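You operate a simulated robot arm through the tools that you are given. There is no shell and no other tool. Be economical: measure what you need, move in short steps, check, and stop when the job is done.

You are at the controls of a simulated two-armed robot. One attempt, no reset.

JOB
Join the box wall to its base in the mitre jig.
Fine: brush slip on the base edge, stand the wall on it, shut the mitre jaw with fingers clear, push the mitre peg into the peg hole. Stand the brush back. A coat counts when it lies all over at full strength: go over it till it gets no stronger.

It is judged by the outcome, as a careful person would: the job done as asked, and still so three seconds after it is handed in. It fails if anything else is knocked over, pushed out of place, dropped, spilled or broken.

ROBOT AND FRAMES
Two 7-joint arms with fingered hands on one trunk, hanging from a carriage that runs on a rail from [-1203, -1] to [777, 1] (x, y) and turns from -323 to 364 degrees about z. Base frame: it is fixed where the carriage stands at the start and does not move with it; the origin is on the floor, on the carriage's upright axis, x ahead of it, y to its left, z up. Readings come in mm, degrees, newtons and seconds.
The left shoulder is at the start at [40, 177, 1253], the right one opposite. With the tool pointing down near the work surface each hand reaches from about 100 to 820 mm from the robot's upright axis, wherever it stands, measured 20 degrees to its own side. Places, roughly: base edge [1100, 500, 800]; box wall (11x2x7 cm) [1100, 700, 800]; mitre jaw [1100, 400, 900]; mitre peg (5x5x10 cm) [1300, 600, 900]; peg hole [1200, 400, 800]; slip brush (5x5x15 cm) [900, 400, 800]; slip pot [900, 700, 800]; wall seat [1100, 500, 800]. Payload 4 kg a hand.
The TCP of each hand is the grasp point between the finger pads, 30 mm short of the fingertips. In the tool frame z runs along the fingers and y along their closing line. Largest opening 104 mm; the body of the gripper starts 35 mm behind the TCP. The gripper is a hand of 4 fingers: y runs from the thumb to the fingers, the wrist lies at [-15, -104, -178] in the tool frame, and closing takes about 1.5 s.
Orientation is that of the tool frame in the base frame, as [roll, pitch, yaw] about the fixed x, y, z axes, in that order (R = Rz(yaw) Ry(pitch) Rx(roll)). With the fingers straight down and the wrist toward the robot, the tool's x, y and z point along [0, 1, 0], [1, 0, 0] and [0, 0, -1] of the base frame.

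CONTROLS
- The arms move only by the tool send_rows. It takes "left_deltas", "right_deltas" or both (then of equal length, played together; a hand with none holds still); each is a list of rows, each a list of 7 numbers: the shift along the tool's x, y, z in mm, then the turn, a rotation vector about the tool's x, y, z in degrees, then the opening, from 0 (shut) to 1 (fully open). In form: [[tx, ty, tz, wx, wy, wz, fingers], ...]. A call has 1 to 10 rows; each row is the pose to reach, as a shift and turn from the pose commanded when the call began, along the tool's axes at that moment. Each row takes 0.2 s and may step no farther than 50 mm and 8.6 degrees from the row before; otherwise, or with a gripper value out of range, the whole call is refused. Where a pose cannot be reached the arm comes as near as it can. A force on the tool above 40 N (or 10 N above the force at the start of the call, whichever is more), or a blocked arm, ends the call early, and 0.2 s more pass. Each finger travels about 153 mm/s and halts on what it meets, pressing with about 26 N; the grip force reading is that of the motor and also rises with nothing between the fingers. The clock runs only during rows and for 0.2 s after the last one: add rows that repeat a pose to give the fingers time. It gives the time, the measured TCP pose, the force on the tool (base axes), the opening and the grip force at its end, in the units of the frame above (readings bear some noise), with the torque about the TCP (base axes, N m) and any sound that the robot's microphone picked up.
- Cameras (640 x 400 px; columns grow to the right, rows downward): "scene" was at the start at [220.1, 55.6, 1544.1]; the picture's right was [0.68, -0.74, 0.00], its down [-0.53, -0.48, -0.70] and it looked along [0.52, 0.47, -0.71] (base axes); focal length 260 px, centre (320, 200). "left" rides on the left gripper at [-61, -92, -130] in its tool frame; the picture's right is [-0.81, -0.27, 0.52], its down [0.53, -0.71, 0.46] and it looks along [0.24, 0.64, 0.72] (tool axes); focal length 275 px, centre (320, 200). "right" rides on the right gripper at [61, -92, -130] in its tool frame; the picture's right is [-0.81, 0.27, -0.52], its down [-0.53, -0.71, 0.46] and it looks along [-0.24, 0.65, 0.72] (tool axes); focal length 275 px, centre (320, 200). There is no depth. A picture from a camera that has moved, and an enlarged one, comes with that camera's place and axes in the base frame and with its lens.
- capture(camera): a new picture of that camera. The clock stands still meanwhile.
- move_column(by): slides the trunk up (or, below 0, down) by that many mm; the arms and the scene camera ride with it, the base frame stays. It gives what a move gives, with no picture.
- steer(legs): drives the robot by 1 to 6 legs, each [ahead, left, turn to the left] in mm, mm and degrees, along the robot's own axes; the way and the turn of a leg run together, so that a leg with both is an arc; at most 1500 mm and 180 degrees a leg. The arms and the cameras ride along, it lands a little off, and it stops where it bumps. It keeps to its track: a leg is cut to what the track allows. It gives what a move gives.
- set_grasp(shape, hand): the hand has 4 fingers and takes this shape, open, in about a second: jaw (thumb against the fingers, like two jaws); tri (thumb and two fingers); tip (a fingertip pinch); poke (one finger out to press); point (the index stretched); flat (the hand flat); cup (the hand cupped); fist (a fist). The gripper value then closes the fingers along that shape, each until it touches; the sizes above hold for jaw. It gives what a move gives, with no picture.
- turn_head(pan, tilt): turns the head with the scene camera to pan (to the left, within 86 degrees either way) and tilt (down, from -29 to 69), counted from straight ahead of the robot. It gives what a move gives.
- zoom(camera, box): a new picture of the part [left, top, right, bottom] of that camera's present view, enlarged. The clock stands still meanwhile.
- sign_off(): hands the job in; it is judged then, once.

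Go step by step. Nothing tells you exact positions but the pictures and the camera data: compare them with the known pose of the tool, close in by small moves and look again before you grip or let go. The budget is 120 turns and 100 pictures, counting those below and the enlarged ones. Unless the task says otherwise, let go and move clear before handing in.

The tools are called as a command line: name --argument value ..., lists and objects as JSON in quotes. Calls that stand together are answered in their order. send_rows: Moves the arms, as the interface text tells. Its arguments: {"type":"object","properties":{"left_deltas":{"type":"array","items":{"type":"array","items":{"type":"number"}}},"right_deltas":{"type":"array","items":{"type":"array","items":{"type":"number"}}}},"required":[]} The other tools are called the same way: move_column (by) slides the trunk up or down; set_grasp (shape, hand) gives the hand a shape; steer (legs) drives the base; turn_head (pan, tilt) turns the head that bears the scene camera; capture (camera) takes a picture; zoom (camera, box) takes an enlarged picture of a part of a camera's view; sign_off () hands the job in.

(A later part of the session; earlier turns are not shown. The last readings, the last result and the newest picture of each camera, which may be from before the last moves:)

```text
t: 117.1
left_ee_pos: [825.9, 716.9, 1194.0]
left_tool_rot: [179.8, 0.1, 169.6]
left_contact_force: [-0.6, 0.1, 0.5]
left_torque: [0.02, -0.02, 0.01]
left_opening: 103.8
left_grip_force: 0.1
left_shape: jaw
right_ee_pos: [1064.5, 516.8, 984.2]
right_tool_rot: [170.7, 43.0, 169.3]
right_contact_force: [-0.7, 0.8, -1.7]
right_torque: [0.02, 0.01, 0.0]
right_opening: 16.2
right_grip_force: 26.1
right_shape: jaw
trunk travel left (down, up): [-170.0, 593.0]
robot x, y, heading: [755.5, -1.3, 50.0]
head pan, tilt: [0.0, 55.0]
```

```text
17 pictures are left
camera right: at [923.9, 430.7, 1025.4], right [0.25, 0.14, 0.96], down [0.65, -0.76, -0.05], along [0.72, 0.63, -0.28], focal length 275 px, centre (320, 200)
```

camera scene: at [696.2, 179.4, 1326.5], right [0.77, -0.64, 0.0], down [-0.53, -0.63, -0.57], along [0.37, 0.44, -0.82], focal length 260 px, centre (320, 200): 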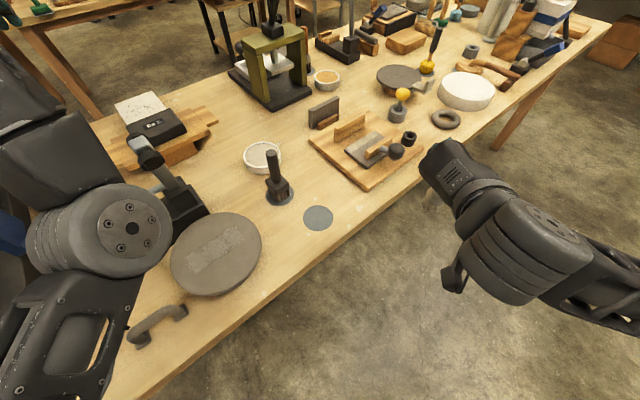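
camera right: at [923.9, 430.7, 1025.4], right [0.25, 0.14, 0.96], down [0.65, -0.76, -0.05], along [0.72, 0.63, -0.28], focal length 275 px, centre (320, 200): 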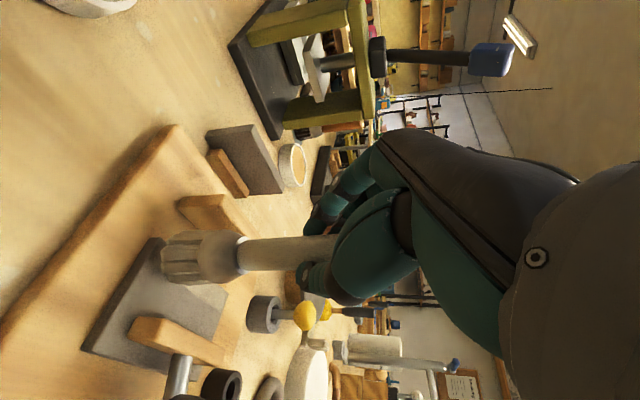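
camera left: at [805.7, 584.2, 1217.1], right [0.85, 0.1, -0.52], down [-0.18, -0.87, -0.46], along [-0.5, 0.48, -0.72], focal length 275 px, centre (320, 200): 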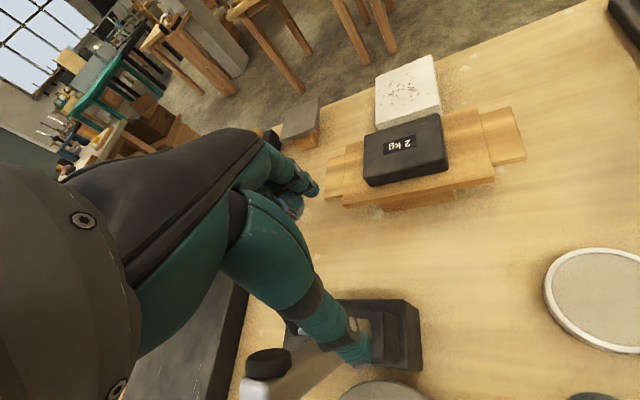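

Brush foot is above the slab's rear-left corner. I lower lightly and scrub fore-and-aft (across the firm direction of the grip).

send_rows --right_deltas '[[10.9, -1.9, 11.5, 0, 0, 0, 0], [15, -2.7, 15.9, 0, 0, 0, 0], [16.2, 6.2, 16.2, 0, 0, 0, 0], [14, -9.6, 15.6, 0, 0, 0, 0], [16.2, 6.2, 16.2, 0, 0, 0, 0], [14, -9.6, 15.6, 0, 0, 0, 0], [16.2, 6.2, 16.2, 0, 0, 0, 0], [14, -9.6, 15.6, 0, 0, 0, 0], [16.2, 6.2, 16.2, 0, 0, 0, 0], [15, -2.7, 15.9, 0, 0, 0, 0]]'

zoom --camera "right" --box '[60, 180, 300, 340]'

```text
t: 119.3
left_ee_pos: [827.8, 718.4, 1194.8]
left_tool_rot: [179.7, 0.1, 169.6]
left_contact_force: [-0.3, -0.5, -0.7]
left_torque: [0.0, -0.01, 0.0]
left_opening: 104.2
left_grip_force: 0.1
left_shape: jaw
right_ee_pos: [1068.0, 518.8, 964.3]
right_tool_rot: [170.5, 42.9, 169.2]
right_contact_force: [0.4, 2.2, 21.8]
right_torque: [0.27, -0.29, 0.02]
right_opening: 17.6
right_grip_force: 25.9
right_shape: jaw
trunk travel left (down, up): [-170.0, 593.0]
robot x, y, heading: [755.7, -0.4, 50.0]
head pan, tilt: [0.0, 55.0]
```

```text
2.50 times, centred on (180, 260) of right
camera zoom: at [927.4, 431.6, 1005.1], right [0.25, 0.14, 0.96], down [0.65, -0.76, -0.05], along [0.72, 0.63, -0.28], focal length 688 px, centre (670, 50)
```

zoom: 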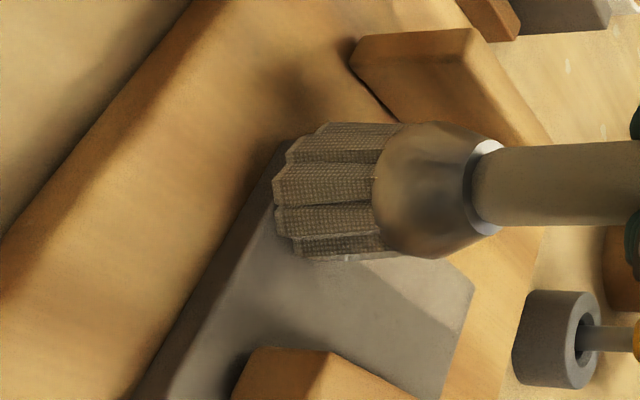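

Left end done (a bit firm, so I'll ease up). Now lift over to the right end and scrub the same way, lighter.

send_rows --right_deltas '[[-12.3, 2.2, -13, 0, 0, 0, 0], [-46, 6, 20, 0, 0, 0, 0], [-79, 9, 51, 0, 0, 0, 0], [-84.1, 9.6, 56.1, 0, 0, 0, 0], [-75.2, 8, 65.5, 0, 0, 0, 0], [-74.3, 16.9, 66, 0, 0, 0, 0], [-76.4, 1.1, 65.2, 0, 0, 0, 0], [-74.3, 16.9, 66, 0, 0, 0, 0], [-76.4, 1.1, 65.2, 0, 0, 0, 0], [-74.3, 16.9, 66, 0, 0, 0, 0]]'

zoom --camera "right" --box '[40, 180, 300, 360]'

```text
t: 121.5
left_ee_pos: [824.3, 719.7, 1196.0]
left_tool_rot: [179.8, 0.0, 169.6]
left_contact_force: [0.6, 0.3, -0.3]
left_torque: [0.0, 0.01, 0.03]
left_opening: 103.8
left_grip_force: 0.0
left_shape: jaw
right_ee_pos: [1164.1, 526.7, 966.2]
right_tool_rot: [170.8, 43.0, 169.5]
right_contact_force: [0.1, -0.7, 2.8]
right_torque: [-0.06, -0.03, 0.01]
right_opening: 17.0
right_grip_force: 26.6
right_shape: jaw
trunk travel left (down, up): [-170.0, 593.0]
robot x, y, heading: [756.4, 3.5, 50.3]
head pan, tilt: [0.0, 55.0]
```

```text
2.22 times, centred on (170, 270) of right
camera zoom: at [1024.4, 440.0, 1008.1], right [0.25, 0.14, 0.96], down [0.65, -0.76, -0.05], along [0.72, 0.63, -0.28], focal length 612 px, centre (653, 44)
```

zoom: 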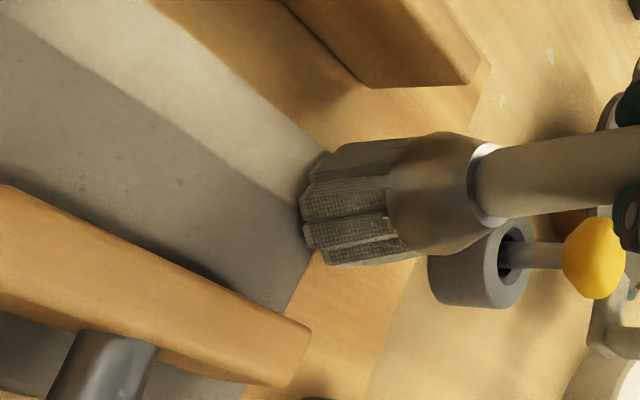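

Light contact, right corner being covered. A few more cross-strokes stepping left, then lift and check the whole strip.

send_rows --right_deltas '[[-2.2, -17.8, -0.8, 0, 0, 0, 0], [0, 0, 0, 0, 0, 0, 0], [6.4, -18.5, -9, 0, 0, 0, 0], [8.6, -0.9, -8.3, 0, 0, 0, 0], [6.4, -18.5, -9, 0, 0, 0, 0], [19.3, -2, -18.7, 0, 0, 0, 0], [17.2, -19.5, -19.4, 0, 0, 0, 0], [19.3, -2, -18.7, 0, 0, 0, 0], [-1, 2, -40, 0, 0, 0, 0], [-28, 6, -69, 0, 0, 0, 0]]'

zoom --camera "right" --box '[0, 160, 300, 360]'

```text
t: 123.7
left_ee_pos: [825.0, 718.3, 1194.0]
left_tool_rot: [179.8, 0.1, 169.6]
left_contact_force: [-0.1, -0.5, -0.2]
left_torque: [-0.01, 0.02, 0.02]
left_opening: 103.6
left_grip_force: 0.1
left_shape: jaw
right_ee_pos: [1138.9, 525.6, 1034.5]
right_tool_rot: [170.7, 42.9, 169.4]
right_contact_force: [0.4, 0.6, -1.6]
right_torque: [0.0, 0.01, -0.03]
right_opening: 16.8
right_grip_force: 25.6
right_shape: jaw
trunk travel left (down, up): [-170.0, 593.0]
robot x, y, heading: [751.3, 3.3, 50.0]
head pan, tilt: [0.0, 55.0]
```

```text
2.00 times, centred on (150, 260) of right
camera zoom: at [998.3, 439.2, 1077.3], right [0.25, 0.14, 0.96], down [0.65, -0.76, -0.05], along [0.72, 0.63, -0.28], focal length 551 px, centre (660, 80)
```

zoom: 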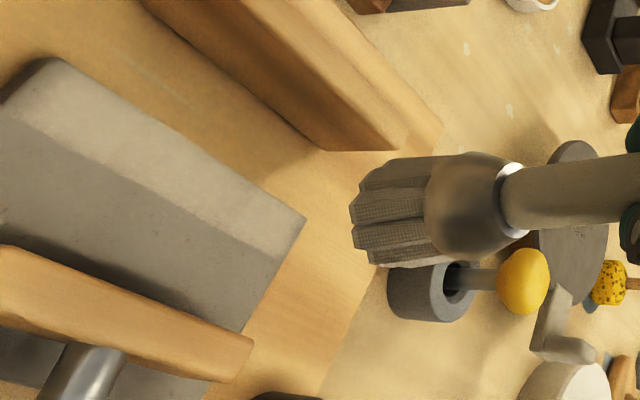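

The strip looks even to the right end. I lift and carry the brush home by driving back, then check the left end of the coat from the scene camera.

send_rows --right_deltas '[[-30, 5.4, -32, 0, 0, 0, 0], [-61.4, 10.9, -64.9, 0, 0, 0, 0], [-61.4, 10.9, -64.9, 0, 0, 0, 0]]'

steer --legs '[[-135, 161, 0]]'

zoom --camera "scene" --box '[335, 120, 395, 170]'

```text
t: 124.5
left_ee_pos: [824.4, 716.9, 1194.4]
left_tool_rot: [179.8, 0.2, 169.6]
left_contact_force: [0.4, 0.0, 0.7]
left_torque: [-0.01, 0.01, 0.0]
left_opening: 103.8
left_grip_force: 0.1
left_shape: jaw
right_ee_pos: [1141.1, 526.0, 1127.4]
right_tool_rot: [170.7, 42.9, 169.3]
right_contact_force: [0.4, -0.7, -1.4]
right_torque: [-0.01, 0.04, 0.02]
right_opening: 16.9
right_grip_force: 25.5
right_shape: jaw
trunk travel left (down, up): [-170.0, 593.0]
robot x, y, heading: [756.0, 0.8, 50.1]
head pan, tilt: [0.0, 55.0]
```

```text
t: 126.1
left_ee_pos: [615.6, 716.7, 1194.8]
left_tool_rot: [179.8, 0.1, 169.7]
left_contact_force: [-1.3, -0.1, -0.2]
left_torque: [-0.04, -0.01, -0.02]
left_opening: 103.7
left_grip_force: 0.0
left_shape: jaw
right_ee_pos: [931.1, 527.1, 1126.5]
right_tool_rot: [170.8, 42.9, 169.5]
right_contact_force: [-0.5, 0.4, -0.8]
right_torque: [0.02, 0.01, -0.02]
right_opening: 17.0
right_grip_force: 26.5
right_shape: jaw
trunk travel left (down, up): [-170.0, 593.0]
robot x, y, heading: [546.1, -0.2, 50.0]
head pan, tilt: [0.0, 55.0]
```

```text
8.00 times, centred on (365, 145) of scene
camera zoom: at [694.9, 179.5, 1326.4], right [0.77, -0.64, 0.0], down [-0.52, -0.63, -0.57], along [0.37, 0.44, -0.82], focal length 2082 px, centre (-40, 640)
```

zoom: 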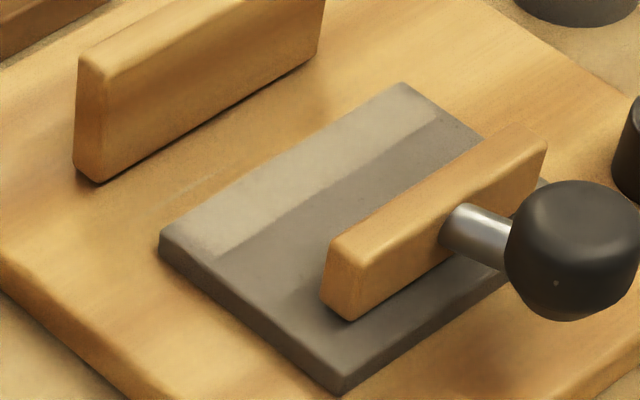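

The coat now looks even to both ends. Next I lower the brush over its mark.

send_rows --right_deltas '[[5.3, -35.7, -10.9, 0, 0, 0, 0], [10.5, -71.3, -21.9, 0, 0, 0, 0], [15.8, -107, -32.8, 0, 0, 0, 0], [43, -112, -4, 0, 0, 0, 0], [71, -117, 26, 0, 0, 0, 0], [100, -122, 57, 0, 0, 0, 0], [122, -126, 79.7, 0, 0, 0, 0], [129, -127.1, 86.9, 0, 0, 0, 0], [129, -127.1, 86.9, 0, 0, 0, 0]]'

zoom --camera "right" --box '[40, 120, 340, 320]'

```text
t: 128.1
left_ee_pos: [616.4, 717.4, 1194.1]
left_tool_rot: [179.7, 0.1, 169.7]
left_contact_force: [-0.5, 0.2, 0.2]
left_torque: [0.02, -0.02, -0.01]
left_opening: 103.8
left_grip_force: 0.0
left_shape: jaw
right_ee_pos: [888.6, 420.8, 961.4]
right_tool_rot: [170.7, 42.9, 169.4]
right_contact_force: [-0.4, -0.3, -0.7]
right_torque: [0.0, 0.01, -0.03]
right_opening: 17.1
right_grip_force: 26.2
right_shape: jaw
trunk travel left (down, up): [-170.0, 593.0]
robot x, y, heading: [547.7, 1.0, 50.2]
head pan, tilt: [0.0, 55.0]
```

```text
2.00 times, centred on (190, 220) of right
camera zoom: at [747.7, 333.2, 1002.7], right [0.25, 0.14, 0.96], down [0.65, -0.76, -0.05], along [0.72, 0.63, -0.28], focal length 551 px, centre (580, 160)
```

zoom: 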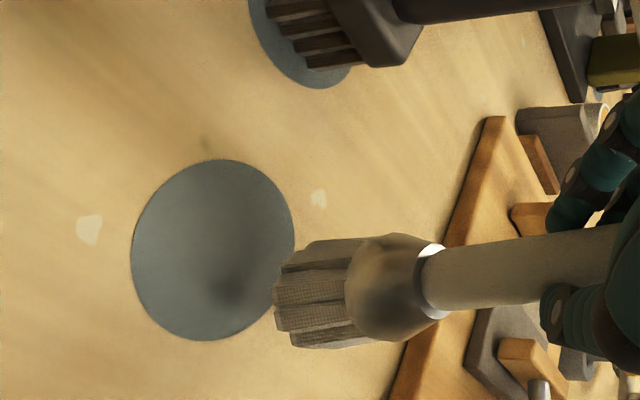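

The brush has swung ~7° sideways in the grip; I correct the lean, shift 9 mm and lower to just above the mark.

send_rows --right_deltas '[[3.9, -6.1, -4.7, -1.6, 2.5, 1.9, 0], [3.9, -6.1, -4.7, -3.2, 4.9, 3.8, 0], [10.7, -7.3, 2.5, -3.2, 4.9, 3.8, 0], [17.5, -8.5, 9.7, -3.2, 4.9, 3.8, 0], [17.5, -8.5, 9.7, -3.2, 4.9, 3.8, 0]]'

zoom --camera "right" --box '[40, 120, 340, 320]'

```text
t: 129.3
left_ee_pos: [615.4, 719.6, 1194.6]
left_tool_rot: [179.8, 0.1, 169.7]
left_contact_force: [-0.4, -0.2, 0.0]
left_torque: [-0.01, -0.01, -0.01]
left_opening: 103.7
left_grip_force: 0.0
left_shape: jaw
right_ee_pos: [882.2, 413.2, 939.5]
right_tool_rot: [165.2, 37.4, 165.9]
right_contact_force: [0.7, 0.4, -0.6]
right_torque: [-0.03, 0.04, -0.02]
right_opening: 16.5
right_grip_force: 26.0
right_shape: jaw
trunk travel left (down, up): [-170.0, 593.0]
robot x, y, heading: [545.2, 3.7, 50.5]
head pan, tilt: [0.0, 55.0]
```

```text
2.00 times, centred on (190, 220) of right
camera zoom: at [745.0, 323.1, 984.6], right [0.32, 0.06, 0.94], down [0.64, -0.75, -0.17], along [0.7, 0.66, -0.28], focal length 551 px, centre (580, 160)
```

zoom: 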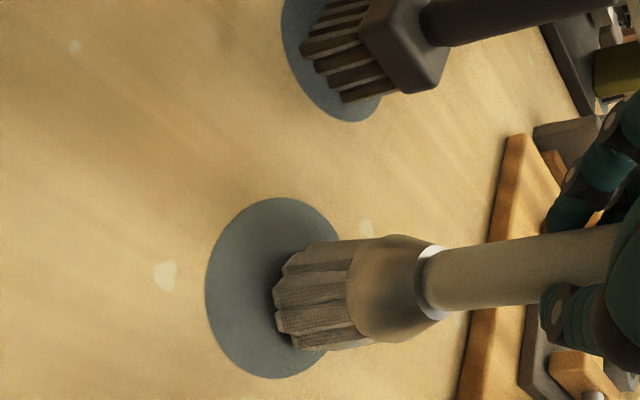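

Upright and nearly centred now. I lower the last few millimetres, release slowly and back out along the fingers.

send_rows --right_deltas '[[3, -2.2, 0, 0, 0, 0, 0], [6.6, -4.5, 0.8, 0, 0, 0, 0], [6.6, -4.5, 0.8, 0, 0, 0, 0.16], [6.6, -4.5, 0.8, 0, 0, 0, 0.22], [6.6, -4.5, 0.8, 0, 0, 0, 0.3], [6.6, -4.5, 0.8, 0, 0, 0, 0.45], [6.6, -4.5, 0.8, 0, 0, 0, 0.6], [6.6, -4.5, 0.8, 0, 0, 0, 0.75], [6.6, -4.5, 0.8, 0, 0, 0, 0.75], [6.6, -4.5, 0.8, 0, 0, 0, 0.75]]'

send_rows --right_deltas '[[0, 0, -25, 0, 0, 0, 0.75], [0, 0, -60, 0, 0, 0, 0.75], [0, 0, -100, 0, 0, 0, 0.75], [0, -30, -130, 0, 0, 0, 0.75], [0, -70, -150, 0, 0, 0, 0.75], [0, -110, -170, 0, 0, 0, 0.75], [0, -110, -170, 0, 0, 0, 0.75]]'

capture --camera "scene"

```text
t: 131.5
left_ee_pos: [616.1, 717.5, 1195.0]
left_tool_rot: [179.8, 0.1, 169.6]
left_contact_force: [-0.2, -0.1, -1.0]
left_torque: [0.04, -0.01, 0.03]
left_opening: 104.0
left_grip_force: 0.1
left_shape: jaw
right_ee_pos: [877.5, 412.6, 935.2]
right_tool_rot: [165.1, 37.4, 165.9]
right_contact_force: [0.3, 0.0, 0.1]
right_torque: [0.02, -0.03, 0.02]
right_opening: 77.6
right_grip_force: 0.0
right_shape: jaw
trunk travel left (down, up): [-170.0, 593.0]
robot x, y, heading: [545.3, -1.2, 50.1]
head pan, tilt: [0.0, 55.0]
```

```text
t: 133.1
left_ee_pos: [615.7, 718.0, 1195.4]
left_tool_rot: [179.7, 0.1, 169.8]
left_contact_force: [-0.7, -0.2, 1.0]
left_torque: [-0.01, 0.01, -0.02]
left_opening: 103.8
left_grip_force: 0.1
left_shape: jaw
right_ee_pos: [761.0, 287.1, 1042.9]
right_tool_rot: [165.1, 37.5, 165.9]
right_contact_force: [-1.0, -0.4, 0.2]
right_torque: [-0.02, 0.0, 0.02]
right_opening: 77.9
right_grip_force: 0.0
right_shape: jaw
trunk travel left (down, up): [-170.0, 593.0]
robot x, y, heading: [543.7, 3.4, 50.2]
head pan, tilt: [0.0, 55.0]
```

```text
10 pictures are left
camera scene: at [695.4, 180.0, 1326.6], right [0.77, -0.64, 0.0], down [-0.52, -0.63, -0.57], along [0.37, 0.44, -0.82], focal length 260 px, centre (320, 200)
```

scene: 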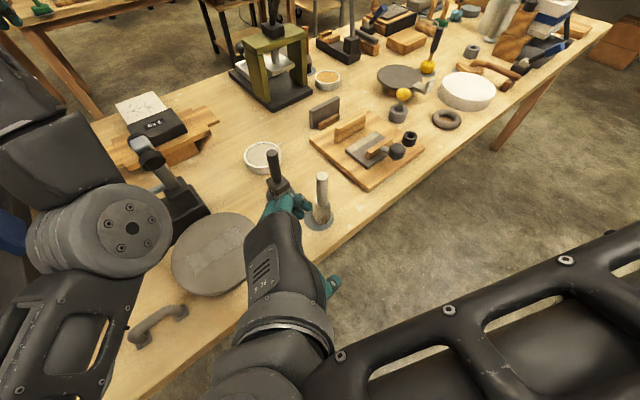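

The brush is home. With only 10 pictures left I'll be sparing. I drive back to the rail's right end and send the right hand aside.

steer --legs '[[146, -175, 0], [0, 0, 6]]'

send_rows --right_deltas '[[-33, -21, 10, 0, 0, 0, 0.75], [-66, -42, 20, 0, 0, 0, 0.75], [-99, -64, 30, 0, 0, 0, 0.75], [-132, -85, 40, 0, 0, 0, 0.75], [-165, -106, 50, 0, 0, 0, 0.75], [-165, -106, 50, 0, 0, 0, 0.75]]'

```text
t: 135.4
left_ee_pos: [767.7, 720.7, 1194.7]
left_tool_rot: [179.8, 0.1, 175.7]
left_contact_force: [-0.3, 1.0, 0.2]
left_torque: [-0.02, 0.01, -0.01]
left_opening: 103.8
left_grip_force: 0.1
left_shape: jaw
right_ee_pos: [957.0, 309.1, 1044.0]
right_tool_rot: [165.3, 37.4, 172.0]
right_contact_force: [0.4, 0.4, 0.6]
right_torque: [-0.01, 0.01, 0.01]
right_opening: 77.6
right_grip_force: 0.1
right_shape: jaw
trunk travel left (down, up): [-170.0, 593.0]
robot x, y, heading: [775.2, 0.0, 56.4]
head pan, tilt: [0.0, 55.0]
```

```text
t: 136.8
left_ee_pos: [767.3, 721.7, 1195.4]
left_tool_rot: [179.8, 0.1, 175.7]
left_contact_force: [0.4, 0.5, -0.4]
left_torque: [-0.01, 0.01, -0.03]
left_opening: 104.0
left_grip_force: 0.2
left_shape: jaw
right_ee_pos: [1126.1, 222.0, 1109.8]
right_tool_rot: [165.3, 37.3, 172.1]
right_contact_force: [0.2, 0.3, 0.2]
right_torque: [0.01, 0.05, -0.02]
right_opening: 77.6
right_grip_force: 0.0
right_shape: jaw
right hand out of reach, approached as far as the arm can: row 3, 4, 5, 6
trunk travel left (down, up): [-170.0, 593.0]
robot x, y, heading: [775.4, 0.5, 56.1]
head pan, tilt: [0.0, 55.0]
```

send_rows --left_deltas '[[-46.6, -1.6, 12, 0, 0, -0.6, 1], [-93.2, -3.2, 24, 0, 0, -1.2, 1], [-139.8, -4.9, 36, 0, 0, -1.8, 1], [-186.4, -6.5, 48, 0, 0, -2.4, 1], [-233, -8.1, 60, 0, 0, -3, 1], [-279.7, -9.7, 72, 0, 0, -3.6, 1], [-326.3, -11.4, 84, 0, 0, -4.3, 1], [-373, -13, 96, 0, 0, -4.3, 1], [-373, -13, 144, 0, 0, -4.3, 1], [-373, -13, 180, 0, 0, -4.3, 1]]'

capture --camera "left"

```text
t: 139.0
left_ee_pos: [1133.8, 676.9, 1012.6]
left_tool_rot: [179.9, 0.2, 180.0]
left_contact_force: [-0.4, 0.3, -0.2]
left_torque: [0.0, 0.02, -0.03]
left_opening: 103.6
left_grip_force: 0.0
left_shape: jaw
left hand out of reach, approached as far as the arm can: row 8, 9, 10
right_ee_pos: [1125.9, 221.3, 1109.9]
right_tool_rot: [165.5, 37.2, 172.1]
right_contact_force: [0.1, 0.5, 0.3]
right_torque: [0.03, -0.02, -0.01]
right_opening: 77.7
right_grip_force: 0.1
right_shape: jaw
trunk travel left (down, up): [-170.0, 593.0]
robot x, y, heading: [772.0, 2.3, 56.2]
head pan, tilt: [0.0, 55.0]
```

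```text
9 pictures are left
camera left: at [1194.9, 584.9, 1144.5], right [0.81, -0.27, -0.52], down [-0.53, -0.71, -0.46], along [-0.24, 0.65, -0.72], focal length 275 px, centre (320, 200)
```

left: 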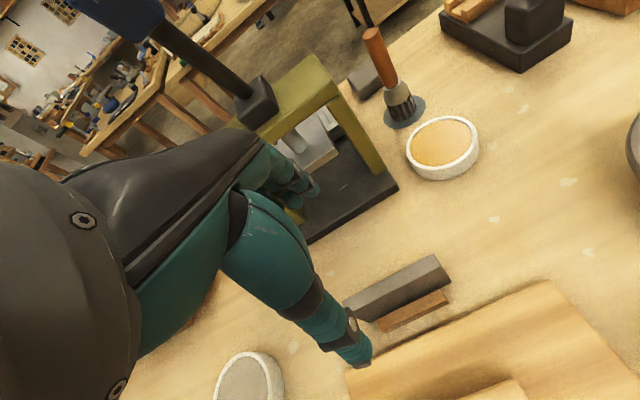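

The wall's corners match my estimate: centre (1138, 681), top ≈871. I lower the left hand astride it.

send_rows --left_deltas '[[-2, 2, 40, 0, 0, 0, 0.65], [-4, 4, 80, 0, 0, 0, 0.65], [-4, 4, 115, 0, 0, 0, 0.65], [-4, 4, 130, 0, 0, 0, 0.65], [-4, 4, 142, 0, 0, 0, 0.65], [-4, 4, 142, 0, 0, 0, 0.65]]'

zoom --camera "left" --box '[280, 150, 540, 350]'

```text
t: 140.4
left_ee_pos: [1139.9, 681.4, 872.8]
left_tool_rot: [179.8, 0.2, -180.0]
left_contact_force: [-0.4, 0.8, -0.1]
left_torque: [-0.02, 0.01, -0.02]
left_opening: 67.7
left_grip_force: 0.1
left_shape: jaw
right_ee_pos: [1127.3, 222.9, 1110.3]
right_tool_rot: [165.5, 37.3, 172.1]
right_contact_force: [0.3, 0.2, -0.1]
right_torque: [-0.06, -0.05, 0.0]
right_opening: 77.7
right_grip_force: 0.1
right_shape: jaw
trunk travel left (down, up): [-170.0, 593.0]
robot x, y, heading: [771.7, -2.0, 56.1]
head pan, tilt: [0.0, 55.0]
```

```text
2.00 times, centred on (410, 250) of left
camera zoom: at [1201.6, 590.2, 1002.8], right [0.81, -0.27, -0.52], down [-0.53, -0.71, -0.46], along [-0.24, 0.65, -0.72], focal length 551 px, centre (140, 100)
```

zoom: 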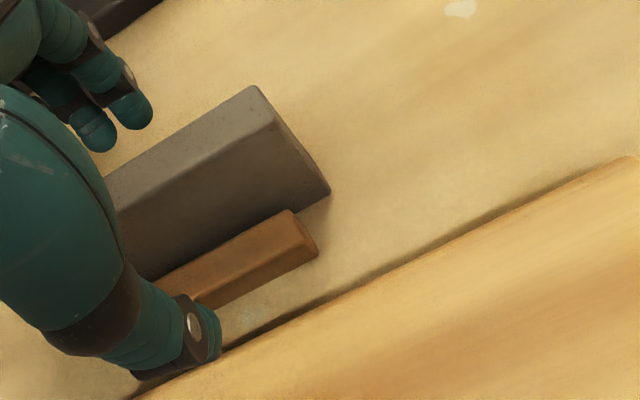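

Well straddled; thumb tip is above the support strip. Close the grip and lift.

send_rows --left_deltas '[[0, 0, 3, 0, 0, 0, 0.45], [0, 0, 3, 0, 0, 0, 0.3], [0, 0, 3, 0, 0, 0, 0.2], [0, 0, 3, 0, 0, 0, 0], [0, 0, 3, 0, 0, 0, 0], [0, 0, 3, 0, 0, 0, 0], [0, 0, 3, 0, 0, 0, 0]]'

send_rows --left_deltas '[[0, 0, -15, 0, 0, 0, 0], [0, 0, -40, 0, 0, 0, 0], [0, 0, -80, 0, 0, 0, 0], [0, 0, -95, 0, 0, 0, 0], [0, 0, -95, 0, 0, 0, 0]]'

```text
t: 142.0
left_ee_pos: [1139.2, 681.9, 868.8]
left_tool_rot: [179.7, 0.1, 180.0]
left_contact_force: [-0.9, 0.6, -0.3]
left_torque: [0.0, 0.01, -0.04]
left_opening: 10.1
left_grip_force: 26.1
left_shape: jaw
right_ee_pos: [1125.8, 222.1, 1110.0]
right_tool_rot: [165.4, 37.3, 172.0]
right_contact_force: [0.3, 0.5, -0.2]
right_torque: [-0.01, 0.01, 0.04]
right_opening: 77.8
right_grip_force: 0.0
right_shape: jaw
trunk travel left (down, up): [-170.0, 593.0]
robot x, y, heading: [770.9, -0.5, 56.2]
head pan, tilt: [0.0, 55.0]
```

```text
t: 143.2
left_ee_pos: [1140.4, 681.7, 964.3]
left_tool_rot: [179.9, 0.1, -179.9]
left_contact_force: [-0.2, -0.2, -2.3]
left_torque: [-0.02, 0.0, 0.05]
left_opening: 9.9
left_grip_force: 26.7
left_shape: jaw
right_ee_pos: [1126.1, 221.0, 1110.3]
right_tool_rot: [165.3, 37.3, 172.0]
right_contact_force: [-0.3, -0.7, -0.7]
right_torque: [0.01, 0.01, 0.03]
right_opening: 77.9
right_grip_force: 0.0
right_shape: jaw
trunk travel left (down, up): [-170.0, 593.0]
robot x, y, heading: [777.6, 2.4, 56.1]
head pan, tilt: [0.0, 55.0]
```

capture --camera "left"

```text
7 pictures are left
camera left: at [1201.9, 589.3, 1095.1], right [0.81, -0.27, -0.52], down [-0.53, -0.71, -0.46], along [-0.24, 0.65, -0.72], focal length 275 px, centre (320, 200)
```

left: 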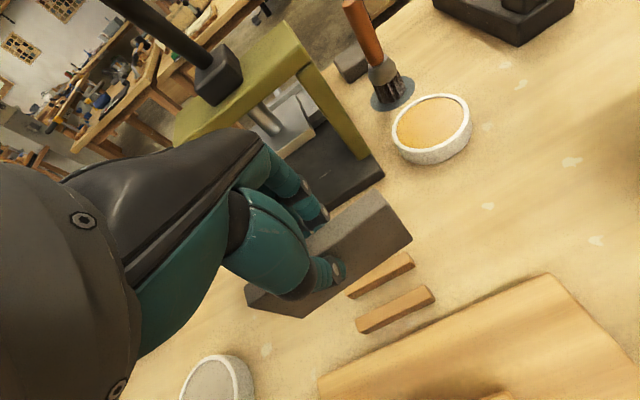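

The wall is held level and clear of its rack. I carry it over the fence to above the coated edge and lower to just short of contact.

send_rows --left_deltas '[[0, 0, -18, 0, 0, 0, 0], [0, -40, -18, 0, 0, 0, 0], [0, -80, -18, 0, 0, 0, 0], [0, -120, -18, 0, 0, 0, 0], [0, -158, -18, 0, 0, 0, 0], [0, -158, 15, 0, 0, 0, 0], [0, -158, 45, 0, 0, 0, 0], [0, -158, 58, 0, 0, 0, 0], [0, -158, 58, 0, 0, 0, 0]]'

zoom --camera "left" --box '[230, 150, 530, 380]'

```text
t: 145.2
left_ee_pos: [1138.3, 522.2, 906.2]
left_tool_rot: [179.9, 0.1, 179.9]
left_contact_force: [0.3, -0.3, -1.5]
left_torque: [-0.01, 0.0, 0.0]
left_opening: 9.6
left_grip_force: 25.4
left_shape: jaw
right_ee_pos: [1126.8, 221.5, 1110.4]
right_tool_rot: [165.4, 37.3, 172.0]
right_contact_force: [-0.7, -0.1, 0.9]
right_torque: [0.0, 0.02, -0.01]
right_opening: 77.9
right_grip_force: 0.1
right_shape: jaw
trunk travel left (down, up): [-170.0, 593.0]
robot x, y, heading: [771.3, 1.4, 56.2]
head pan, tilt: [0.0, 55.0]
```

```text
1.74 times, centred on (380, 265) of left
camera zoom: at [1201.0, 430.2, 1037.3], right [0.81, -0.27, -0.52], down [-0.53, -0.71, -0.46], along [-0.24, 0.65, -0.72], focal length 479 px, centre (216, 87)
```

zoom: 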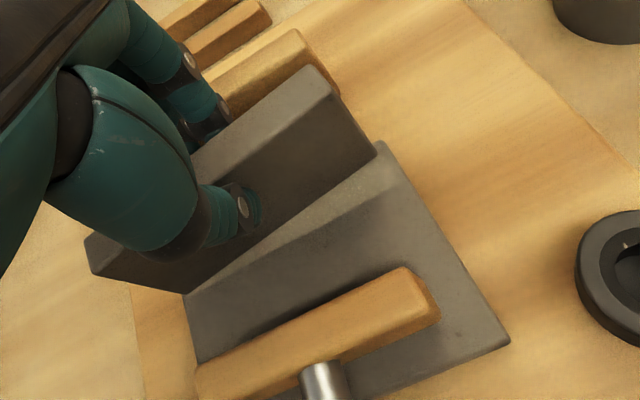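

The wall is yawed ~6° in the grip (right end back). I turn it back, shift 5 mm forward, and check.

send_rows --left_deltas '[[0, -2, 0, 0, 0, 3, 0], [0, -5, 0, 0, 0, 6, 0], [0, -5, 0, 0, 0, 6, 0]]'

zoom --camera "left" --box '[230, 150, 530, 380]'

```text
t: 146.0
left_ee_pos: [1138.5, 517.0, 907.1]
left_tool_rot: [179.7, 0.1, 174.0]
left_contact_force: [-1.8, -1.0, -2.4]
left_torque: [-0.01, -0.02, -0.02]
left_opening: 9.5
left_grip_force: 26.0
left_shape: jaw
right_ee_pos: [1126.4, 222.6, 1110.2]
right_tool_rot: [165.4, 37.3, 172.1]
right_contact_force: [0.2, 0.1, 0.4]
right_torque: [-0.01, -0.03, 0.0]
right_opening: 77.8
right_grip_force: 0.2
right_shape: jaw
trunk travel left (down, up): [-170.0, 593.0]
robot x, y, heading: [775.8, 0.4, 56.4]
head pan, tilt: [0.0, 55.0]
```

```text
1.74 times, centred on (380, 265) of left
camera zoom: at [1191.0, 419.8, 1037.5], right [0.78, -0.36, -0.52], down [-0.6, -0.65, -0.46], along [-0.17, 0.67, -0.72], focal length 479 px, centre (216, 87)
```

zoom: 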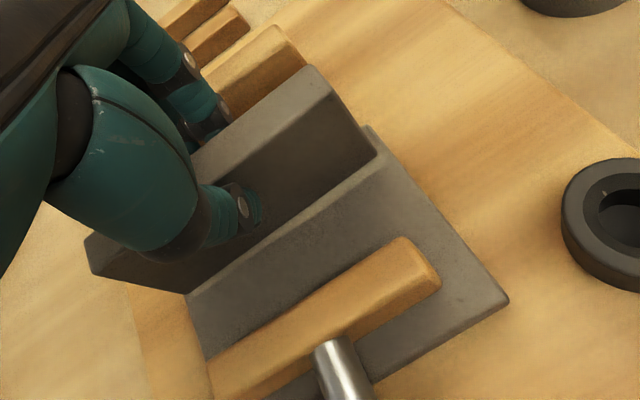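

Now parallel and matched to the coated strip. Lower to contact.

send_rows --left_deltas '[[0, -1, 5, 0, 0, 0, 0], [0, -1, 8, 0, 0, 0, 0], [0, -1, 9.5, 0, 0, 0, 0], [0, -1, 9.5, 0, 0, 0, 0]]'

```text
t: 147.0
left_ee_pos: [1139.1, 517.9, 898.9]
left_tool_rot: [179.6, 0.3, 174.0]
left_contact_force: [-3.4, -1.5, 17.1]
left_torque: [-0.07, 0.09, -0.01]
left_opening: 10.4
left_grip_force: 26.1
left_shape: jaw
right_ee_pos: [1128.5, 221.9, 1110.6]
right_tool_rot: [165.1, 37.2, 171.9]
right_contact_force: [-0.7, -0.5, 0.1]
right_torque: [0.02, -0.01, 0.01]
right_opening: 77.9
right_grip_force: 0.0
right_shape: jaw
trunk travel left (down, up): [-170.0, 593.0]
robot x, y, heading: [771.8, 0.4, 56.2]
head pan, tilt: [0.0, 55.0]
```

Seated with 17 N. I ease, open a little, and lift the fingers straight up clear.

send_rows --left_deltas '[[0, 0, -1.5, 0, 0, 0, 0.1], [0, 0, -1.5, 0, 0, 0, 0.16], [0, 0, -1.5, 0, 0, 0, 0.22], [0, 0, -1.5, 0, 0, 0, 0.28], [0, 0, -1.5, 0, 0, 0, 0.34], [0, 0, -1.5, 0, 0, 0, 0.34]]'

send_rows --left_deltas '[[0, 0, -10, 0, 0, 0, 0.34], [0, 0, -25, 0, 0, 0, 0.34], [0, 0, -50, 0, 0, 0, 0.34], [0, 0, -90, 0, 0, 0, 0.34], [0, 0, -130, 0, 0, 0, 0.34], [40, 0, -140, 0, 0, 0, 0.34], [80, 0, -140, 0, 0, 0, 0.34], [80, 0, -140, 0, 0, 0, 0.34]]'

capture --camera "left"

```text
t: 148.4
left_ee_pos: [1138.3, 518.1, 898.4]
left_tool_rot: [179.8, 0.2, 174.0]
left_contact_force: [-0.8, -0.4, 0.5]
left_torque: [-0.02, 0.03, 0.0]
left_opening: 35.3
left_grip_force: 0.1
left_shape: jaw
right_ee_pos: [1127.0, 222.6, 1110.4]
right_tool_rot: [165.4, 37.3, 172.1]
right_contact_force: [0.6, 0.3, -0.9]
right_torque: [-0.01, -0.01, -0.01]
right_opening: 77.7
right_grip_force: 0.1
right_shape: jaw
trunk travel left (down, up): [-170.0, 593.0]
robot x, y, heading: [774.2, 2.2, 56.4]
head pan, tilt: [0.0, 55.0]
```

```text
t: 150.2
left_ee_pos: [1071.7, 552.4, 1024.4]
left_tool_rot: [179.7, 0.1, 174.0]
left_contact_force: [-0.4, -0.2, 0.8]
left_torque: [0.02, 0.0, -0.02]
left_opening: 35.3
left_grip_force: 0.1
left_shape: jaw
left hand out of reach, approached as far as the arm can: row 6, 7, 8
right_ee_pos: [1126.6, 221.8, 1110.5]
right_tool_rot: [165.3, 37.3, 172.0]
right_contact_force: [0.5, -0.4, -0.3]
right_torque: [0.02, 0.02, 0.03]
right_opening: 77.6
right_grip_force: 0.1
right_shape: jaw
trunk travel left (down, up): [-170.0, 593.0]
robot x, y, heading: [778.2, -1.8, 56.7]
head pan, tilt: [0.0, 55.0]
```

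```text
4 pictures are left
camera left: at [1123.0, 454.9, 1155.9], right [0.78, -0.36, -0.52], down [-0.6, -0.65, -0.46], along [-0.17, 0.67, -0.72], focal length 275 px, centre (320, 200)
```

left: 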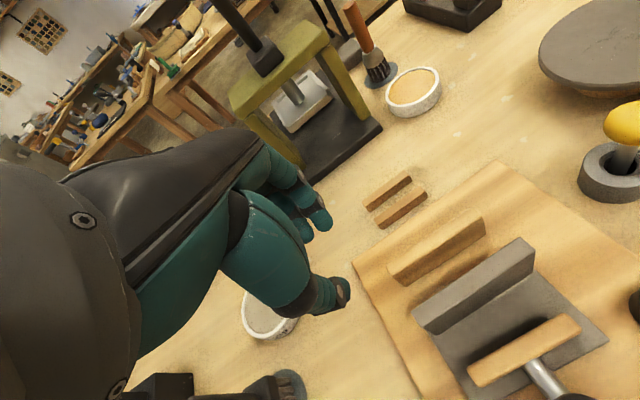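

The wall stands true on the coated edge. Now the jaw: I swing the left hand away and bring the right hand, fingers down and shut, in front of the knob.

send_rows --left_deltas '[[33, 6, -8, 0, 0, 0, 0.34], [66, 13, -15, 0, 0, 0, 0.34], [100, 19, -23, 0, 0, 0, 0.34], [133, 26, -30, 0, 0, 0, 0.34], [133, 26, -30, 0, 0, 0, 0.34], [133, 26, -30, 0, 0, 0, 0.34], [133, 26, -30, 0, 0, 0, 0.34]]' --right_deltas '[[0, 0, 0, 2.3, 7.6, -0.6, 0.4], [23, 19, 35, 4.6, 15.2, -1.2, 0.2], [46, 38, 70, 7, 22.8, -1.7, 0], [70, 56, 105, 9.3, 30.4, -2.3, 0], [93.3, 75.2, 141, 11.6, 38, -2.9, 0], [93.3, 75.2, 141, 11.6, 38, -2.9, 0], [93.3, 75.2, 141, 11.6, 38, -2.9, 0]]'

```text
t: 151.8
left_ee_pos: [945.0, 605.2, 1047.1]
left_tool_rot: [179.7, 0.2, 174.0]
left_contact_force: [0.1, -0.2, -0.4]
left_torque: [-0.01, -0.01, -0.01]
left_opening: 34.8
left_grip_force: 0.2
left_shape: jaw
left hand out of reach, approached as far as the arm can: row 1, 2, 3, 4, 5, 6, 7
right_ee_pos: [1136.7, 330.2, 959.0]
right_tool_rot: [180.0, 0.1, -180.0]
right_contact_force: [-0.5, 0.4, -1.7]
right_torque: [0.0, 0.01, 0.0]
right_opening: 0.2
right_grip_force: 26.4
right_shape: jaw
trunk travel left (down, up): [-170.0, 593.0]
robot x, y, heading: [775.1, 0.5, 56.2]
head pan, tilt: [0.0, 55.0]
```

send_rows --right_deltas '[[0, 0, 40, 0, 0, 0, 0], [0, 0, 84, 0, 0, 0, 0], [0, 15, 84, 0, 0, 0, 0], [0, 30, 84, 0, 0, 0, 0], [0, 38, 84, 0, 0, 0, 0], [0, 38, 84, 0, 0, 0, 0]]'

zoom --camera "scene" --box '[280, 90, 480, 250]'

```text
t: 153.2
left_ee_pos: [945.1, 605.0, 1046.2]
left_tool_rot: [179.8, 0.1, 174.1]
left_contact_force: [-0.8, -0.6, 0.3]
left_torque: [0.01, 0.03, 0.01]
left_opening: 35.0
left_grip_force: 0.1
left_shape: jaw
right_ee_pos: [1137.9, 369.0, 876.9]
right_tool_rot: [-179.9, 0.0, -179.9]
right_contact_force: [0.3, 0.0, -0.4]
right_torque: [0.0, -0.01, 0.02]
right_opening: 0.0
right_grip_force: 26.3
right_shape: jaw
trunk travel left (down, up): [-170.0, 593.0]
robot x, y, heading: [773.9, 3.1, 56.4]
head pan, tilt: [0.0, 55.0]
```

```text
2.50 times, centred on (380, 170) of scene
camera zoom: at [903.5, 194.4, 1326.5], right [0.83, -0.56, 0.0], down [-0.46, -0.68, -0.57], along [0.32, 0.48, -0.82], focal length 651 px, centre (170, 275)
```

zoom: 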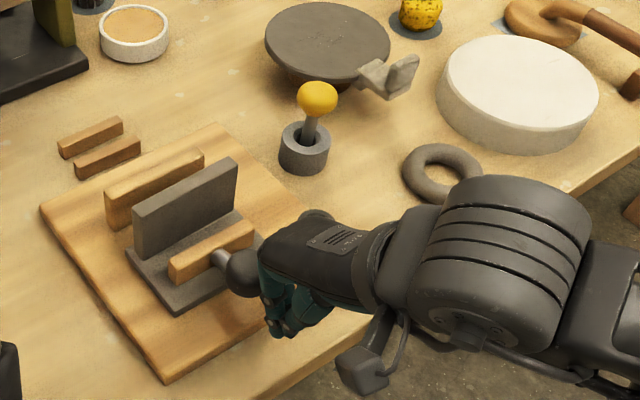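

The shut hand stands right before the knob. I push it toward the wall slowly, watching the force.

send_rows --right_deltas '[[0, 5, 0, 0, 0, 0, 0], [0, 10, 0, 0, 0, 0, 0], [0, 15, 0, 0, 0, 0, 0], [0, 20, 0, 0, 0, 0, 0], [0, 25, 0, 0, 0, 0, 0], [0, 29, 0, 0, 0, 0, 0], [0, 33, 0, 0, 0, 0, 0], [0, 37, 0, 0, 0, 0, 0]]'

```text
t: 155.0
left_ee_pos: [946.1, 602.0, 1044.8]
left_tool_rot: [179.8, 0.1, 174.0]
left_contact_force: [-0.5, 1.1, 0.1]
left_torque: [-0.03, -0.01, 0.02]
left_opening: 35.2
left_grip_force: 0.0
left_shape: jaw
right_ee_pos: [1140.0, 404.1, 876.0]
right_tool_rot: [-179.7, 0.0, -180.0]
right_contact_force: [1.2, -14.6, 3.9]
right_torque: [0.31, 0.0, -0.15]
right_opening: 0.0
right_grip_force: 25.8
right_shape: jaw
trunk travel left (down, up): [-170.0, 593.0]
robot x, y, heading: [778.2, -2.7, 56.3]
head pan, tilt: [0.0, 55.0]
```

14 N of steady resistance: the jaw is moving. I continue in small steps.

send_rows --right_deltas '[[0, 3, 0, 0, 0, 0, 0], [0, 6, 0, 0, 0, 0, 0], [0, 9, 0, 0, 0, 0, 0], [0, 12, 0, 0, 0, 0, 0]]'

zoom --camera "scene" --box '[290, 110, 410, 220]'

```text
t: 156.0
left_ee_pos: [947.1, 599.3, 1044.3]
left_tool_rot: [-179.9, 0.2, 174.0]
left_contact_force: [-0.1, -1.2, -0.2]
left_torque: [0.0, 0.01, -0.02]
left_opening: 34.9
left_grip_force: 0.0
left_shape: jaw
right_ee_pos: [1142.4, 410.9, 875.5]
right_tool_rot: [-179.8, 0.1, -180.0]
right_contact_force: [4.2, -35.3, 13.6]
right_torque: [0.87, -0.03, -0.39]
right_opening: 0.1
right_grip_force: 25.6
right_shape: jaw
trunk travel left (down, up): [-170.0, 593.0]
robot x, y, heading: [774.7, -2.6, 56.3]
head pan, tilt: [0.0, 55.0]
```

```text
3.64 times, centred on (350, 165) of scene
camera zoom: at [904.6, 190.2, 1325.9], right [0.83, -0.56, 0.0], down [-0.45, -0.68, -0.57], along [0.32, 0.47, -0.82], focal length 946 px, centre (211, 327)
```

zoom: 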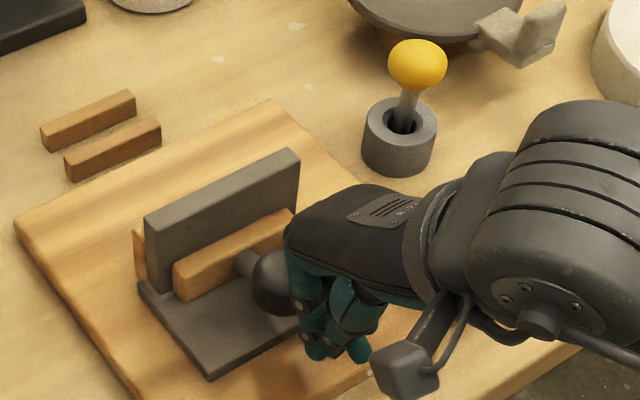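

The jaw bar is hard against the wall (35 N), with the fence closing up behind it; the wall hasn't shifted. I back the hand off, rise, and travel to the peg.

send_rows --right_deltas '[[0, -15, 0, 0, 0, 0, 0], [0, -45, 0, 0, 0, 0, 0], [0, -45, -45, 0, 0, 0, 0], [0, -45, -90, 0, 0, 0, 0], [0, -45, -130, 0, 0, 0, 0.35], [-33, -14, -140, 0, 0, 0, 0.7], [-66, 17, -140, 0, 0, 0, 0.7], [-99, 48, -140, 0, 0, 0, 0.7], [-132, 79, -140, 0, 0, 0, 0.7], [-163, 108, -140, 0, 0, 0, 0.7]]'

send_rows --right_deltas '[[-17, 21, 0, 0, 0, 0, 0.7], [-17, 21, 30, 0, 0, 0, 0.7], [-17, 21, 55, 0, 0, 0, 0.7], [-17, 21, 55, 0, 0, 0, 0.7]]'

```text
t: 158.2
left_ee_pos: [944.7, 605.2, 1046.3]
left_tool_rot: [179.7, 0.1, 174.0]
left_contact_force: [-0.2, 0.3, -0.8]
left_torque: [-0.02, -0.01, 0.03]
left_opening: 35.0
left_grip_force: 0.0
left_shape: jaw
right_ee_pos: [1261.3, 492.3, 1017.1]
right_tool_rot: [179.9, 0.0, 179.9]
right_contact_force: [-0.3, -0.3, 0.5]
right_torque: [0.0, -0.01, 0.0]
right_opening: 72.6
right_grip_force: 0.2
right_shape: jaw
right hand out of reach, approached as far as the arm can: row 9, 10
trunk travel left (down, up): [-170.0, 593.0]
robot x, y, heading: [776.3, 1.3, 56.3]
head pan, tilt: [0.0, 55.0]
```

```text
t: 159.2
left_ee_pos: [944.6, 605.3, 1047.0]
left_tool_rot: [179.7, 0.1, 174.0]
left_contact_force: [0.8, -0.1, -0.3]
left_torque: [0.01, -0.04, 0.01]
left_opening: 35.1
left_grip_force: 0.0
left_shape: jaw
right_ee_pos: [1260.5, 491.7, 1015.6]
right_tool_rot: [179.9, 0.0, 179.9]
right_contact_force: [0.3, -0.3, -0.3]
right_torque: [0.01, 0.03, -0.02]
right_opening: 72.5
right_grip_force: 0.1
right_shape: jaw
right hand out of reach, approached as far as the arm can: row 1, 2, 3, 4
trunk travel left (down, up): [-170.0, 593.0]
robot x, y, heading: [777.8, 1.3, 56.3]
head pan, tilt: [0.0, 55.0]
```

That is out of reach at this heading; turning the robot left (as when I fetched the brush) extends the right arm's reach there.

steer --legs '[[0, 0, 28]]'

send_rows --right_deltas '[[-31.4, -32.8, 0, 0, 0, 3.5, 0.7], [-62.8, -65.6, 0, 0, 0, 7, 0.7], [-94, -98.4, 0, 0, 0, 10.5, 0.7], [-125.5, -131, 0, 0, 0, 14, 0.7], [-157, -164, 0, 0, 0, 17.5, 0.7], [-188, -197, 0, 0, 0, 21, 0.7], [-220, -230, 0, 0, 0, 24.5, 0.7], [-251, -262.5, 0, 0, 0, 28, 0.7], [-251, -262.5, 20, 0, 0, 28, 0.7], [-251, -262.5, 20, 0, 0, 28, 0.7]]'

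```text
t: 161.0
left_ee_pos: [643.1, 614.7, 1047.0]
left_tool_rot: [179.7, 0.1, -157.9]
left_contact_force: [0.7, -0.1, 0.8]
left_torque: [0.0, 0.01, -0.01]
left_opening: 34.9
left_grip_force: 0.0
left_shape: jaw
right_ee_pos: [975.1, 663.5, 1015.9]
right_tool_rot: [179.9, 0.0, -152.1]
right_contact_force: [-0.3, -0.2, 0.3]
right_torque: [0.02, -0.02, 0.04]
right_opening: 72.7
right_grip_force: 0.1
right_shape: jaw
trunk travel left (down, up): [-170.0, 593.0]
robot x, y, heading: [772.5, 0.5, 84.2]
head pan, tilt: [0.0, 55.0]
```

```text
t: 163.2
left_ee_pos: [641.2, 614.7, 1047.0]
left_tool_rot: [179.7, 0.2, -158.0]
left_contact_force: [0.8, -0.6, 0.4]
left_torque: [0.0, 0.0, -0.03]
left_opening: 34.8
left_grip_force: 0.1
left_shape: jaw
right_ee_pos: [1315.0, 547.4, 996.0]
right_tool_rot: [179.8, -0.1, 179.5]
right_contact_force: [-0.8, 0.4, 0.3]
right_torque: [0.04, -0.04, 0.0]
right_opening: 72.5
right_grip_force: 0.0
right_shape: jaw
right hand out of reach, approached as far as the arm can: row 8, 9, 10
trunk travel left (down, up): [-170.0, 593.0]
robot x, y, heading: [775.7, 0.2, 84.3]
head pan, tilt: [0.0, 55.0]
```

Hand is over the peg. I lower around the ball, watching force.

send_rows --right_deltas '[[-2, 0, 30, 0, 0, 0, 0.7], [-3, 0, 55, 0, 0, 0, 0.7], [-3, 0, 75, 0, 0, 0, 0.7], [-3, 0, 90, 0, 0, 0, 0.7], [-3, 0, 101, 0, 0, 0, 0.7], [-3, 0, 101, 0, 0, 0, 0.7]]'

capture --camera "right"

```text
t: 164.6
left_ee_pos: [641.9, 614.9, 1046.4]
left_tool_rot: [179.7, 0.1, -158.0]
left_contact_force: [0.3, -0.5, 0.6]
left_torque: [0.02, 0.0, 0.0]
left_opening: 35.2
left_grip_force: 0.1
left_shape: jaw
right_ee_pos: [1318.7, 546.1, 892.9]
right_tool_rot: [179.9, 0.0, 179.9]
right_contact_force: [0.8, -0.5, 0.0]
right_torque: [-0.03, 0.02, 0.01]
right_opening: 73.0
right_grip_force: 0.0
right_shape: jaw
trunk travel left (down, up): [-170.0, 593.0]
robot x, y, heading: [770.5, 2.2, 84.1]
head pan, tilt: [0.0, 55.0]
```

```text
1 pictures are left
camera right: at [1257.1, 454.4, 1023.8], right [0.81, 0.27, 0.52], down [0.53, -0.71, -0.46], along [0.24, 0.65, -0.72], focal length 275 px, centre (320, 200)
```

right: 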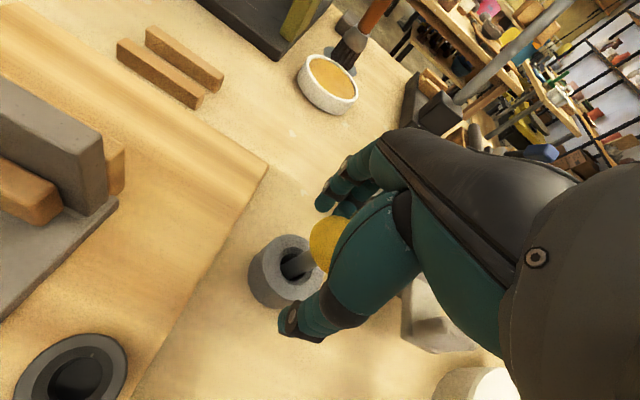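

Ball is between the fingers, and the hole at ≈(1242, 447) is visible in the same picture. I grip and lift the peg.

send_rows --right_deltas '[[0, 0, 0, 0, 0, 0, 0.55], [0, 0, 0, 0, 0, 0, 0.4], [0, 0, 0, 0, 0, 0, 0.2], [0, 0, 0, 0, 0, 0, 0], [0, 0, 0, 0, 0, 0, 0], [0, 0, 0, 0, 0, 0, 0], [0, 0, 0, 0, 0, 0, 0]]'

send_rows --right_deltas '[[0, 0, -15, 0, 0, 0, 0], [0, 0, -40, 0, 0, 0, 0], [0, 0, -70, 0, 0, 0, 0], [0, 0, -100, 0, 0, 0, 0], [0, 0, -100, 0, 0, 0, 0]]'

```text
t: 166.2
left_ee_pos: [641.9, 615.1, 1046.7]
left_tool_rot: [179.7, 0.1, -158.0]
left_contact_force: [0.9, -0.4, 0.8]
left_torque: [0.0, 0.03, -0.03]
left_opening: 35.0
left_grip_force: 0.1
left_shape: jaw
right_ee_pos: [1318.3, 545.9, 893.8]
right_tool_rot: [179.9, 0.0, 179.9]
right_contact_force: [-0.6, 0.8, 0.3]
right_torque: [0.02, -0.04, -0.02]
right_opening: 29.2
right_grip_force: 26.0
right_shape: jaw
trunk travel left (down, up): [-170.0, 593.0]
robot x, y, heading: [772.9, 2.9, 84.5]
head pan, tilt: [0.0, 55.0]
```

```text
t: 167.4
left_ee_pos: [641.9, 613.4, 1046.6]
left_tool_rot: [179.7, 0.2, -158.0]
left_contact_force: [0.4, -1.5, -0.5]
left_torque: [0.01, 0.0, -0.02]
left_opening: 34.8
left_grip_force: 0.0
left_shape: jaw
right_ee_pos: [1313.6, 545.9, 993.4]
right_tool_rot: [179.8, -0.1, 179.5]
right_contact_force: [-0.8, 0.4, -0.5]
right_torque: [-0.01, 0.0, -0.01]
right_opening: 29.2
right_grip_force: 25.8
right_shape: jaw
trunk travel left (down, up): [-170.0, 593.0]
robot x, y, heading: [772.3, 0.5, 84.3]
head pan, tilt: [0.0, 55.0]
```

Peg held (29 mm). I carry it over the hole and stop just above it to check alignment with the last picture.

send_rows --right_deltas '[[24, -33, 0, 0, 0, 0, 0], [48, -66, 0, 0, 0, 0, 0], [72, -99, 0, 0, 0, 0, 0], [72, -99, 30, 0, 0, 0, 0], [72, -99, 54, 0, 0, 0, 0], [72, -99, 54, 0, 0, 0, 0]]'

zoom --camera "right" --box '[230, 180, 430, 330]'

```text
t: 168.8
left_ee_pos: [641.2, 615.0, 1046.2]
left_tool_rot: [179.7, 0.1, -158.0]
left_contact_force: [0.8, -1.0, -0.2]
left_torque: [0.0, 0.04, 0.0]
left_opening: 34.8
left_grip_force: 0.0
left_shape: jaw
right_ee_pos: [1245.1, 450.0, 939.7]
right_tool_rot: [180.0, 0.0, 179.9]
right_contact_force: [0.4, 0.8, -0.8]
right_torque: [0.01, 0.0, 0.02]
right_opening: 29.1
right_grip_force: 26.0
right_shape: jaw
trunk travel left (down, up): [-170.0, 593.0]
robot x, y, heading: [774.4, 3.3, 84.1]
head pan, tilt: [0.0, 55.0]
```

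```text
2.67 times, centred on (330, 255) of right
camera zoom: at [1183.3, 358.2, 1069.8], right [0.81, 0.27, 0.52], down [0.53, -0.71, -0.46], along [0.24, 0.65, -0.72], focal length 734 px, centre (293, 53)
```

zoom: 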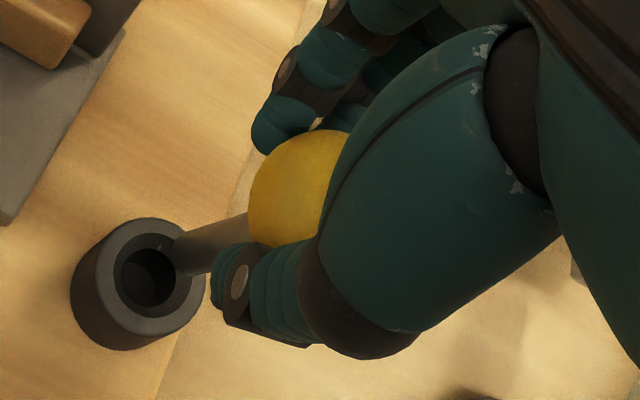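

Peg hangs vertical and is ~3–4 mm right and behind the hole's centre. I shift and lower slowly, watching force.

send_rows --right_deltas '[[3, -4, 0, 0, 0, 0, 0], [3, -4, 8, 0, 0, 0, 0], [3, -4, 14, 0, 0, 0, 0], [3, -4, 20, 0, 0, 0, 0], [3, -4, 24, 0, 0, 0, 0], [3, -4, 24, 0, 0, 0, 0]]'

```text
t: 170.2
left_ee_pos: [641.6, 614.9, 1046.6]
left_tool_rot: [179.8, 0.1, -158.0]
left_contact_force: [1.5, -0.1, 0.6]
left_torque: [-0.02, 0.01, 0.0]
left_opening: 34.9
left_grip_force: 0.0
left_shape: jaw
right_ee_pos: [1241.4, 443.5, 916.1]
right_tool_rot: [179.9, -0.1, 179.9]
right_contact_force: [-2.9, -1.0, 0.8]
right_torque: [-0.15, 0.18, 0.01]
right_opening: 30.0
right_grip_force: 26.1
right_shape: jaw
trunk travel left (down, up): [-170.0, 593.0]
robot x, y, heading: [772.6, 1.5, 84.2]
head pan, tilt: [0.0, 55.0]
```

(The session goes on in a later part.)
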